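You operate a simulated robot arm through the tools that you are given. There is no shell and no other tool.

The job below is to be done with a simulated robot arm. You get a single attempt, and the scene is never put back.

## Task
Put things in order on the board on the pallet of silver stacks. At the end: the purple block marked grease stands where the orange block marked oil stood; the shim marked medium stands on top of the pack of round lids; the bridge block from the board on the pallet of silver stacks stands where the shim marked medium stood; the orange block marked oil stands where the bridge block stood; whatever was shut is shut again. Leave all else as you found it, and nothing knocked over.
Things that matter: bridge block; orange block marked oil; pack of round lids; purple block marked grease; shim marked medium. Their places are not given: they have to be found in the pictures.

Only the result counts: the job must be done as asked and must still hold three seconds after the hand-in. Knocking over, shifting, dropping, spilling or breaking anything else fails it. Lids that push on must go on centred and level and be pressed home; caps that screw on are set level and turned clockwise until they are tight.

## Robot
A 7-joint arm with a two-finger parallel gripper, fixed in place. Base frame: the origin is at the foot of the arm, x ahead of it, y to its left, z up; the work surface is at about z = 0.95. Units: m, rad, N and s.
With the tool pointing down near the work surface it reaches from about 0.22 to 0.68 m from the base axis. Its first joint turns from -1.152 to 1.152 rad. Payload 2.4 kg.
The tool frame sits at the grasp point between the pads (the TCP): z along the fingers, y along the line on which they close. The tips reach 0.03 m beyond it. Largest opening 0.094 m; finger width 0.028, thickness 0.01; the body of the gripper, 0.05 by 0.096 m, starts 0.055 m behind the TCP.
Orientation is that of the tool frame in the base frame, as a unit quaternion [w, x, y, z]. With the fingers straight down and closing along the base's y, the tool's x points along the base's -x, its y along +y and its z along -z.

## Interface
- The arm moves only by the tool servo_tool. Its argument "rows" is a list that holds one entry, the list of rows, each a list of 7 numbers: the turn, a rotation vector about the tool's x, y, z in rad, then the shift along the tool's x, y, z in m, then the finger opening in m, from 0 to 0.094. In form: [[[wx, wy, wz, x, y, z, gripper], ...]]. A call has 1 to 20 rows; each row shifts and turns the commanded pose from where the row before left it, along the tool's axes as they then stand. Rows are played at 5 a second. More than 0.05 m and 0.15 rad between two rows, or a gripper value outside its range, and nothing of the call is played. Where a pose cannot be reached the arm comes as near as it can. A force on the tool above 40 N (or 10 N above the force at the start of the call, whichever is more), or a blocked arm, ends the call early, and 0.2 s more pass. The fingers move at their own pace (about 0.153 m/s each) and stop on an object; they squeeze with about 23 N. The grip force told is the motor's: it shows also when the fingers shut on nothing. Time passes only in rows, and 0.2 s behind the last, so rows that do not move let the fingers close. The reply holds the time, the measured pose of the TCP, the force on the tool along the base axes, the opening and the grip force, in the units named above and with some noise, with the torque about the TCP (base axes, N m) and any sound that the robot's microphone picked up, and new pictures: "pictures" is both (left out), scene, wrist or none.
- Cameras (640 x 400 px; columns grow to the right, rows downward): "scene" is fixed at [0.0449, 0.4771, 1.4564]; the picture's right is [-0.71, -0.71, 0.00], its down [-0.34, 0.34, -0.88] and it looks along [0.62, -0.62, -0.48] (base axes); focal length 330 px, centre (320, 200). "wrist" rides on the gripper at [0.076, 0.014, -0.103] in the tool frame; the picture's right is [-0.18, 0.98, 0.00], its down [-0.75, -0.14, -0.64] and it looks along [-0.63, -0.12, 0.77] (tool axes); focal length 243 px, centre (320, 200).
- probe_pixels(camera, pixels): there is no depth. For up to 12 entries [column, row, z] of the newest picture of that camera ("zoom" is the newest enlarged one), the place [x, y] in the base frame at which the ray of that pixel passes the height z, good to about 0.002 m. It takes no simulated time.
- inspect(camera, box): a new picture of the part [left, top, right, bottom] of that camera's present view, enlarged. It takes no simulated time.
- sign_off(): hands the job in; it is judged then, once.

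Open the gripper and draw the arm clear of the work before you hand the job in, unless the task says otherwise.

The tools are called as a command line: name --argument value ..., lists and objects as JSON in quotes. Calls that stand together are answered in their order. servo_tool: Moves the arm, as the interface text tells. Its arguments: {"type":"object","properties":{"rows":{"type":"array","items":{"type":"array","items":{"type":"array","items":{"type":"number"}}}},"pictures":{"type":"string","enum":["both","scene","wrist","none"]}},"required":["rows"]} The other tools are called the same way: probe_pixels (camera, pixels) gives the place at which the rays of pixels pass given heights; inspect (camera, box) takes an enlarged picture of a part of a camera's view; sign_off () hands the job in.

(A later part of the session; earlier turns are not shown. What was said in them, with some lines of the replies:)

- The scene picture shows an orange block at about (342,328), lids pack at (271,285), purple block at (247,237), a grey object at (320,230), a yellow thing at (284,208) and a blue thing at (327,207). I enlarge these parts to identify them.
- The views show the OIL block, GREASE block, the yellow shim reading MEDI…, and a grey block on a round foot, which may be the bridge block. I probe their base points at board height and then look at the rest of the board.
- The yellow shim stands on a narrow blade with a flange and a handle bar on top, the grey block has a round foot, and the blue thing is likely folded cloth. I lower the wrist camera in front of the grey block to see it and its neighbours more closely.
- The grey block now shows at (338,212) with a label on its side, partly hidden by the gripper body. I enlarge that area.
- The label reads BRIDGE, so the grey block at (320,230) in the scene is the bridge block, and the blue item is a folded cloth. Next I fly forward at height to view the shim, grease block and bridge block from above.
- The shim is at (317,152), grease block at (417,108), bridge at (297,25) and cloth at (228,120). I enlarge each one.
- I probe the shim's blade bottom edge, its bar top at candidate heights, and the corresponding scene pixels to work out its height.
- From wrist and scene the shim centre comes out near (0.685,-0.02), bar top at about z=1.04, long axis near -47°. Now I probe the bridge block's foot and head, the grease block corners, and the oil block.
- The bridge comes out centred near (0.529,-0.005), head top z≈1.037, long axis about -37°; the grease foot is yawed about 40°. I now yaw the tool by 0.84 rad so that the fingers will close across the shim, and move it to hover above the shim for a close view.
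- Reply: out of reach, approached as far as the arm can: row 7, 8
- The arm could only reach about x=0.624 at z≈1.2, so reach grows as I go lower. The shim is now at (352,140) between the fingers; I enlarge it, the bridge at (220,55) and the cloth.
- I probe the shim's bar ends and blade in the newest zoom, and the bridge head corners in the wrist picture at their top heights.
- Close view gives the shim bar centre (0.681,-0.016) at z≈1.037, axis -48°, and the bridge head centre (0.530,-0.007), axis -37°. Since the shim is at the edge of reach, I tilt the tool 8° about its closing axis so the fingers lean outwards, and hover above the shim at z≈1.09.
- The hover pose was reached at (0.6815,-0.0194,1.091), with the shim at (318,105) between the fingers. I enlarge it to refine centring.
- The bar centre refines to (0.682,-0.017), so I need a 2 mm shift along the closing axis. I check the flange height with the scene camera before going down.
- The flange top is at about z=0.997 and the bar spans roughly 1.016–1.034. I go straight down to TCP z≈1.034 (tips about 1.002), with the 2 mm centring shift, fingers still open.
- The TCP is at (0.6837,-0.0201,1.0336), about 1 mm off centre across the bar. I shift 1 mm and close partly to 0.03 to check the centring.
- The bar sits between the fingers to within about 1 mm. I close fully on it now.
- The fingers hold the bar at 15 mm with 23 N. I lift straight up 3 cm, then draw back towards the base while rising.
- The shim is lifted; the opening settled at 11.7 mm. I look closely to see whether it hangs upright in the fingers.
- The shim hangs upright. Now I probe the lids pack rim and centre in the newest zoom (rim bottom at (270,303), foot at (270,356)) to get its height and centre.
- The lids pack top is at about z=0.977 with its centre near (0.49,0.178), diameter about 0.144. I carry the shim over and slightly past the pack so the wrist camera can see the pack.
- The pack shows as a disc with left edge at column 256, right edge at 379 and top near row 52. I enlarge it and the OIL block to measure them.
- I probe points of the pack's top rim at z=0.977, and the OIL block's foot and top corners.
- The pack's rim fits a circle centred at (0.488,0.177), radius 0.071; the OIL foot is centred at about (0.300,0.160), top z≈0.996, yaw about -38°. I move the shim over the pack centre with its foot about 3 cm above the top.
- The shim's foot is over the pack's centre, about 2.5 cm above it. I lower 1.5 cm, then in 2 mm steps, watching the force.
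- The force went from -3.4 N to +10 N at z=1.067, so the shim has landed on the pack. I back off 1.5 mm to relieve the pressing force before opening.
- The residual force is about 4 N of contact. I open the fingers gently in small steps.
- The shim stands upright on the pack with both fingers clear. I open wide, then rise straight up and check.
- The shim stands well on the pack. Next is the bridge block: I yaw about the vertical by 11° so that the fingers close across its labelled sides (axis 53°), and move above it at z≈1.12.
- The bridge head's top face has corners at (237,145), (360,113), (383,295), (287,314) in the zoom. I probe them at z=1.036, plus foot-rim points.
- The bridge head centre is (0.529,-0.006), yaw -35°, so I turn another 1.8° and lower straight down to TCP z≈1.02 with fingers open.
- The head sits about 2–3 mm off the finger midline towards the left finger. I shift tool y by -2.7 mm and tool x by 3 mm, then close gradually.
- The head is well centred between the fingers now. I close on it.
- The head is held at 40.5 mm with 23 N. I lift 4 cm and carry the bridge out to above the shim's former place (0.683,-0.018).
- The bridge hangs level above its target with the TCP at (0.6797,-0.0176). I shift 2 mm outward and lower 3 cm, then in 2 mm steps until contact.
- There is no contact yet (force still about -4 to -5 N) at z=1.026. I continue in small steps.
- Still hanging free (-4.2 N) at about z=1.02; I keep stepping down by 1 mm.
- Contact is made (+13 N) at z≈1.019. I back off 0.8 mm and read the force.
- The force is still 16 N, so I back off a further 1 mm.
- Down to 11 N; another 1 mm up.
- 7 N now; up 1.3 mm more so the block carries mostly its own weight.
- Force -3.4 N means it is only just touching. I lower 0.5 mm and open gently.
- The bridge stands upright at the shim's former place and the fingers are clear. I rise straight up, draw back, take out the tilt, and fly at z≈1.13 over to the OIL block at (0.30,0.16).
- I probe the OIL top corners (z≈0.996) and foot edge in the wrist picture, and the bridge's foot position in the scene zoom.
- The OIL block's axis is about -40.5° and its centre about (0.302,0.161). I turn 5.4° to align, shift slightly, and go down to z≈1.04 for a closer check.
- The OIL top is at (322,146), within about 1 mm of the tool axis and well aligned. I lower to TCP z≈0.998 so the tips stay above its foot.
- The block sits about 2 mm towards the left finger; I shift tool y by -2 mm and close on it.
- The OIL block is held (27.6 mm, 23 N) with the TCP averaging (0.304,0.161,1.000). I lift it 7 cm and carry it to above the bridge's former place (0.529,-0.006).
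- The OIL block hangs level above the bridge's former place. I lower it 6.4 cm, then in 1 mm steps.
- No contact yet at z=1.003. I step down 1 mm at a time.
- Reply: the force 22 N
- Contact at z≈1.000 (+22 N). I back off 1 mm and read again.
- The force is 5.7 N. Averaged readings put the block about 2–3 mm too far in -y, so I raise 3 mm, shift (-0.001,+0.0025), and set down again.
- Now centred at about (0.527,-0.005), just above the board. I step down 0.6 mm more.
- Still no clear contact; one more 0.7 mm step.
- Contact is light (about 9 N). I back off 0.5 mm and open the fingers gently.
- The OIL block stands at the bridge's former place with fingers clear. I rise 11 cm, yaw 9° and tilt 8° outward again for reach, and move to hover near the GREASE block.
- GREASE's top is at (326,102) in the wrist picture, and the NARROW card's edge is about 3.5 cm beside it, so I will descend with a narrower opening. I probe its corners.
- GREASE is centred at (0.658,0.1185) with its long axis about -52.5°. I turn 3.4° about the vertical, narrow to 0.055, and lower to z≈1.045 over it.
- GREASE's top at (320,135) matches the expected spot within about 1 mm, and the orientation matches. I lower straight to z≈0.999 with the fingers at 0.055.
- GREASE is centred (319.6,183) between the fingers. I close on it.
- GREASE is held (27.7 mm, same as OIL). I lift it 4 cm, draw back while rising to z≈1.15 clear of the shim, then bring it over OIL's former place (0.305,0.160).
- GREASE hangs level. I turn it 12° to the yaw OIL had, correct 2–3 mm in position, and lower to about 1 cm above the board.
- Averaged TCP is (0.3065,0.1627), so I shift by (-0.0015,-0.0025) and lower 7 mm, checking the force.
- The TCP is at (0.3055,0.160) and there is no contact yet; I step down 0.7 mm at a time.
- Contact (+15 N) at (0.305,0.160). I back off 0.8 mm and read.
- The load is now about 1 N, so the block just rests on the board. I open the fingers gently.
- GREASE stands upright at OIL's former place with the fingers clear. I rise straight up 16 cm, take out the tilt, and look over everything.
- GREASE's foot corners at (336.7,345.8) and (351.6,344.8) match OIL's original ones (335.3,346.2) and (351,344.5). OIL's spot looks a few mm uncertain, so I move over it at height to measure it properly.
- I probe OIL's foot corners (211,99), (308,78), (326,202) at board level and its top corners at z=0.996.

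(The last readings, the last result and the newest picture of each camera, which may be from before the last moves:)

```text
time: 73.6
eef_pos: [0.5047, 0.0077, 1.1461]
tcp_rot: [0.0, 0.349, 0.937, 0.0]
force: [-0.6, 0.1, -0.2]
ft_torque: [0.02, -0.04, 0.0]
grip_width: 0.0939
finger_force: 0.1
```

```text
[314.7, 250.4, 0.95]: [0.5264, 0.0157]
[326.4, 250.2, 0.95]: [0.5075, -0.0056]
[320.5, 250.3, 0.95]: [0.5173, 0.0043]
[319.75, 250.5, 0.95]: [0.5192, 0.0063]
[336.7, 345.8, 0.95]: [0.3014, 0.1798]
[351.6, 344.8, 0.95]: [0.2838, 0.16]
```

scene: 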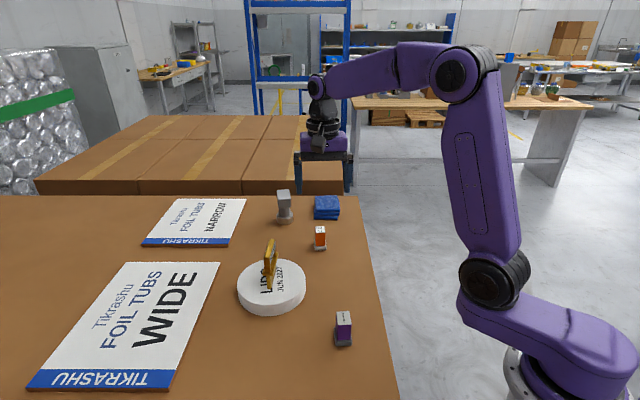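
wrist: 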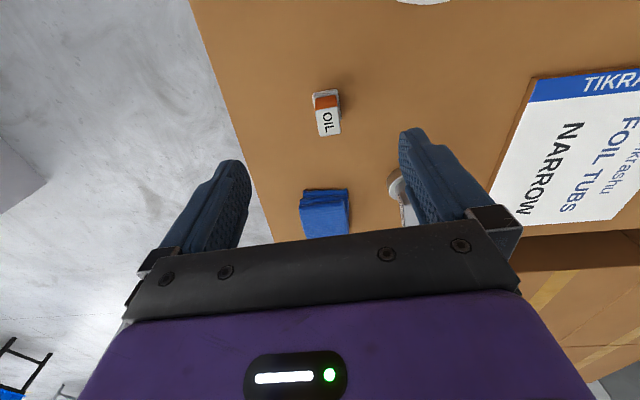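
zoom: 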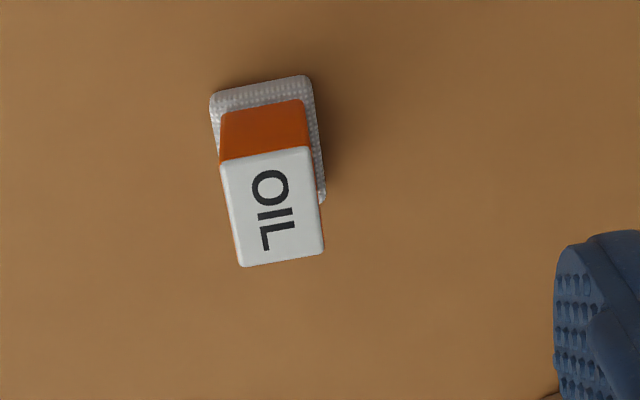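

OIL's centre measures (0.528,-0.006), matching the bridge's former place (0.529,-0.006). Everything stands upright, so I draw the arm up and back, clear of the work.

servo_tool --rows '[[[0, 0, 0, 0, 0, -0.04, 0.094], [0, 0, 0, 0.0295, 0.001, -0.016, 0.094], [0, 0, 0, 0.0295, 0.001, -0.016, 0.094], [0, 0, 0, 0.0295, 0.001, -0.016, 0.094], [0, 0, 0, 0.0295, 0.001, -0.016, 0.094], [0, 0, 0, 0.0295, 0.001, -0.016, 0.094], [0, 0, 0, 0.0295, 0.001, 0, 0.094], [0, 0, 0, 0, 0, 0, 0.094]]]' --pictures "both"

inspect --camera "scene" --box '[210, 180, 370, 360]'

inspect --camera "scene" --box '[225, 180, 345, 270]'

```text
time: 75.4
eef_pos: [0.3709, 0.1339, 1.2682]
tcp_rot: [0.001, 0.35, 0.937, 0.0]
force: [-0.4, -0.1, 0.1]
ft_torque: [0.03, -0.03, 0.01]
grip_width: 0.0942
finger_force: 0.1
```

scene: 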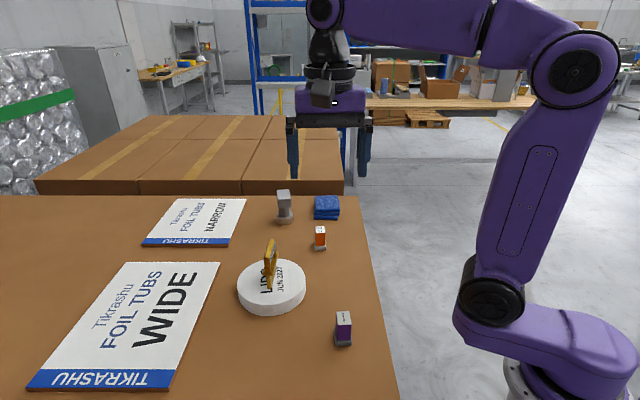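
wrist: 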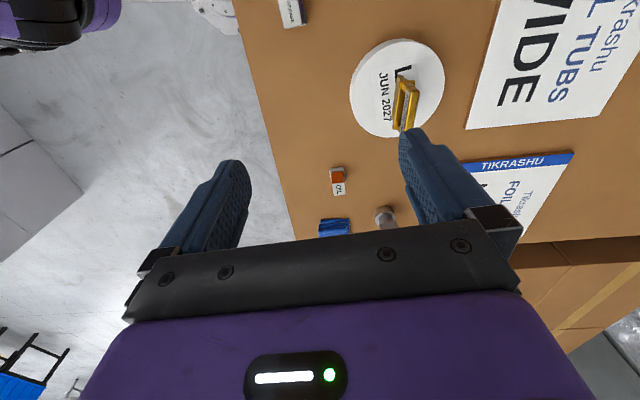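

```text
2.22 times, centred on (290, 270) of scene
```

zoom: 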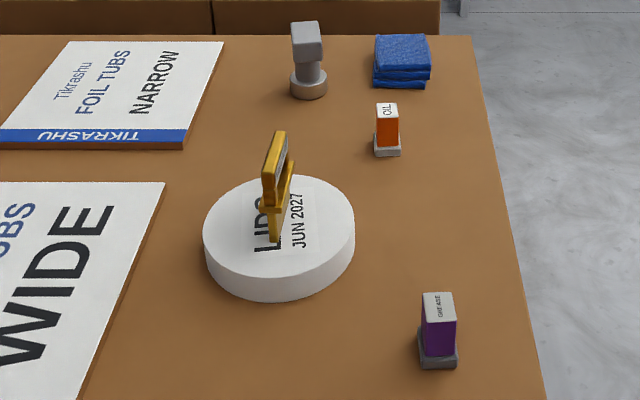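

```text
4.44 times, centred on (285, 225) of scene
```

zoom: 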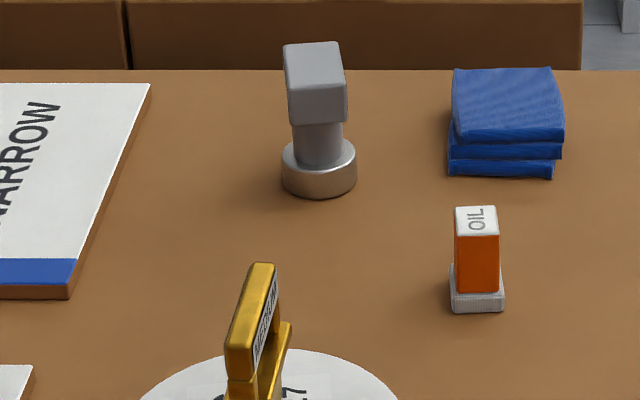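

The final pictures show the shim upright on the lids pack, the bridge at the shim's former place, OIL at the bridge's and GREASE at OIL's. The cloth, cards and pack have not moved. The gripper is open and clear, so I hand the job in.

sign_off

```text
The job is handed in.
```

The rearrangement is done and handed in. I don't have the judge's result yet. In the last pictures everything stands upright, and the cloth, both cards and the lids pack look unmoved.

| Object | Now stands | Measured fit |
|---|---|---|
| Shim marked medium | On top of the lids pack, near its centre | About 2 mm from the pack's centre, going by the arm's readings |
| Bridge block | Where the shim stood | About 2–3 mm from the shim's measured centre, going by the arm's readings |
| Orange block marked oil | Where the bridge block stood | About 1–3 mm off by the wrist camera; the scene camera gave up to about 6 mm |
| Purple block marked grease | Where the oil block stood | Foot corners within about 1.5 pixels (roughly 3 mm) of the oil block's original ones |

- **Yaw:** The grease block was turned to the oil block's old angle. The oil block kept its own angle, about 5° from the bridge's. The bridge kept its own, about 13° from the shim's.
- **Shut items:** I found nothing that opens or shuts on the board, so nothing needed closing.
- **Arm:** The gripper is open and the arm is drawn back, close to its starting position.
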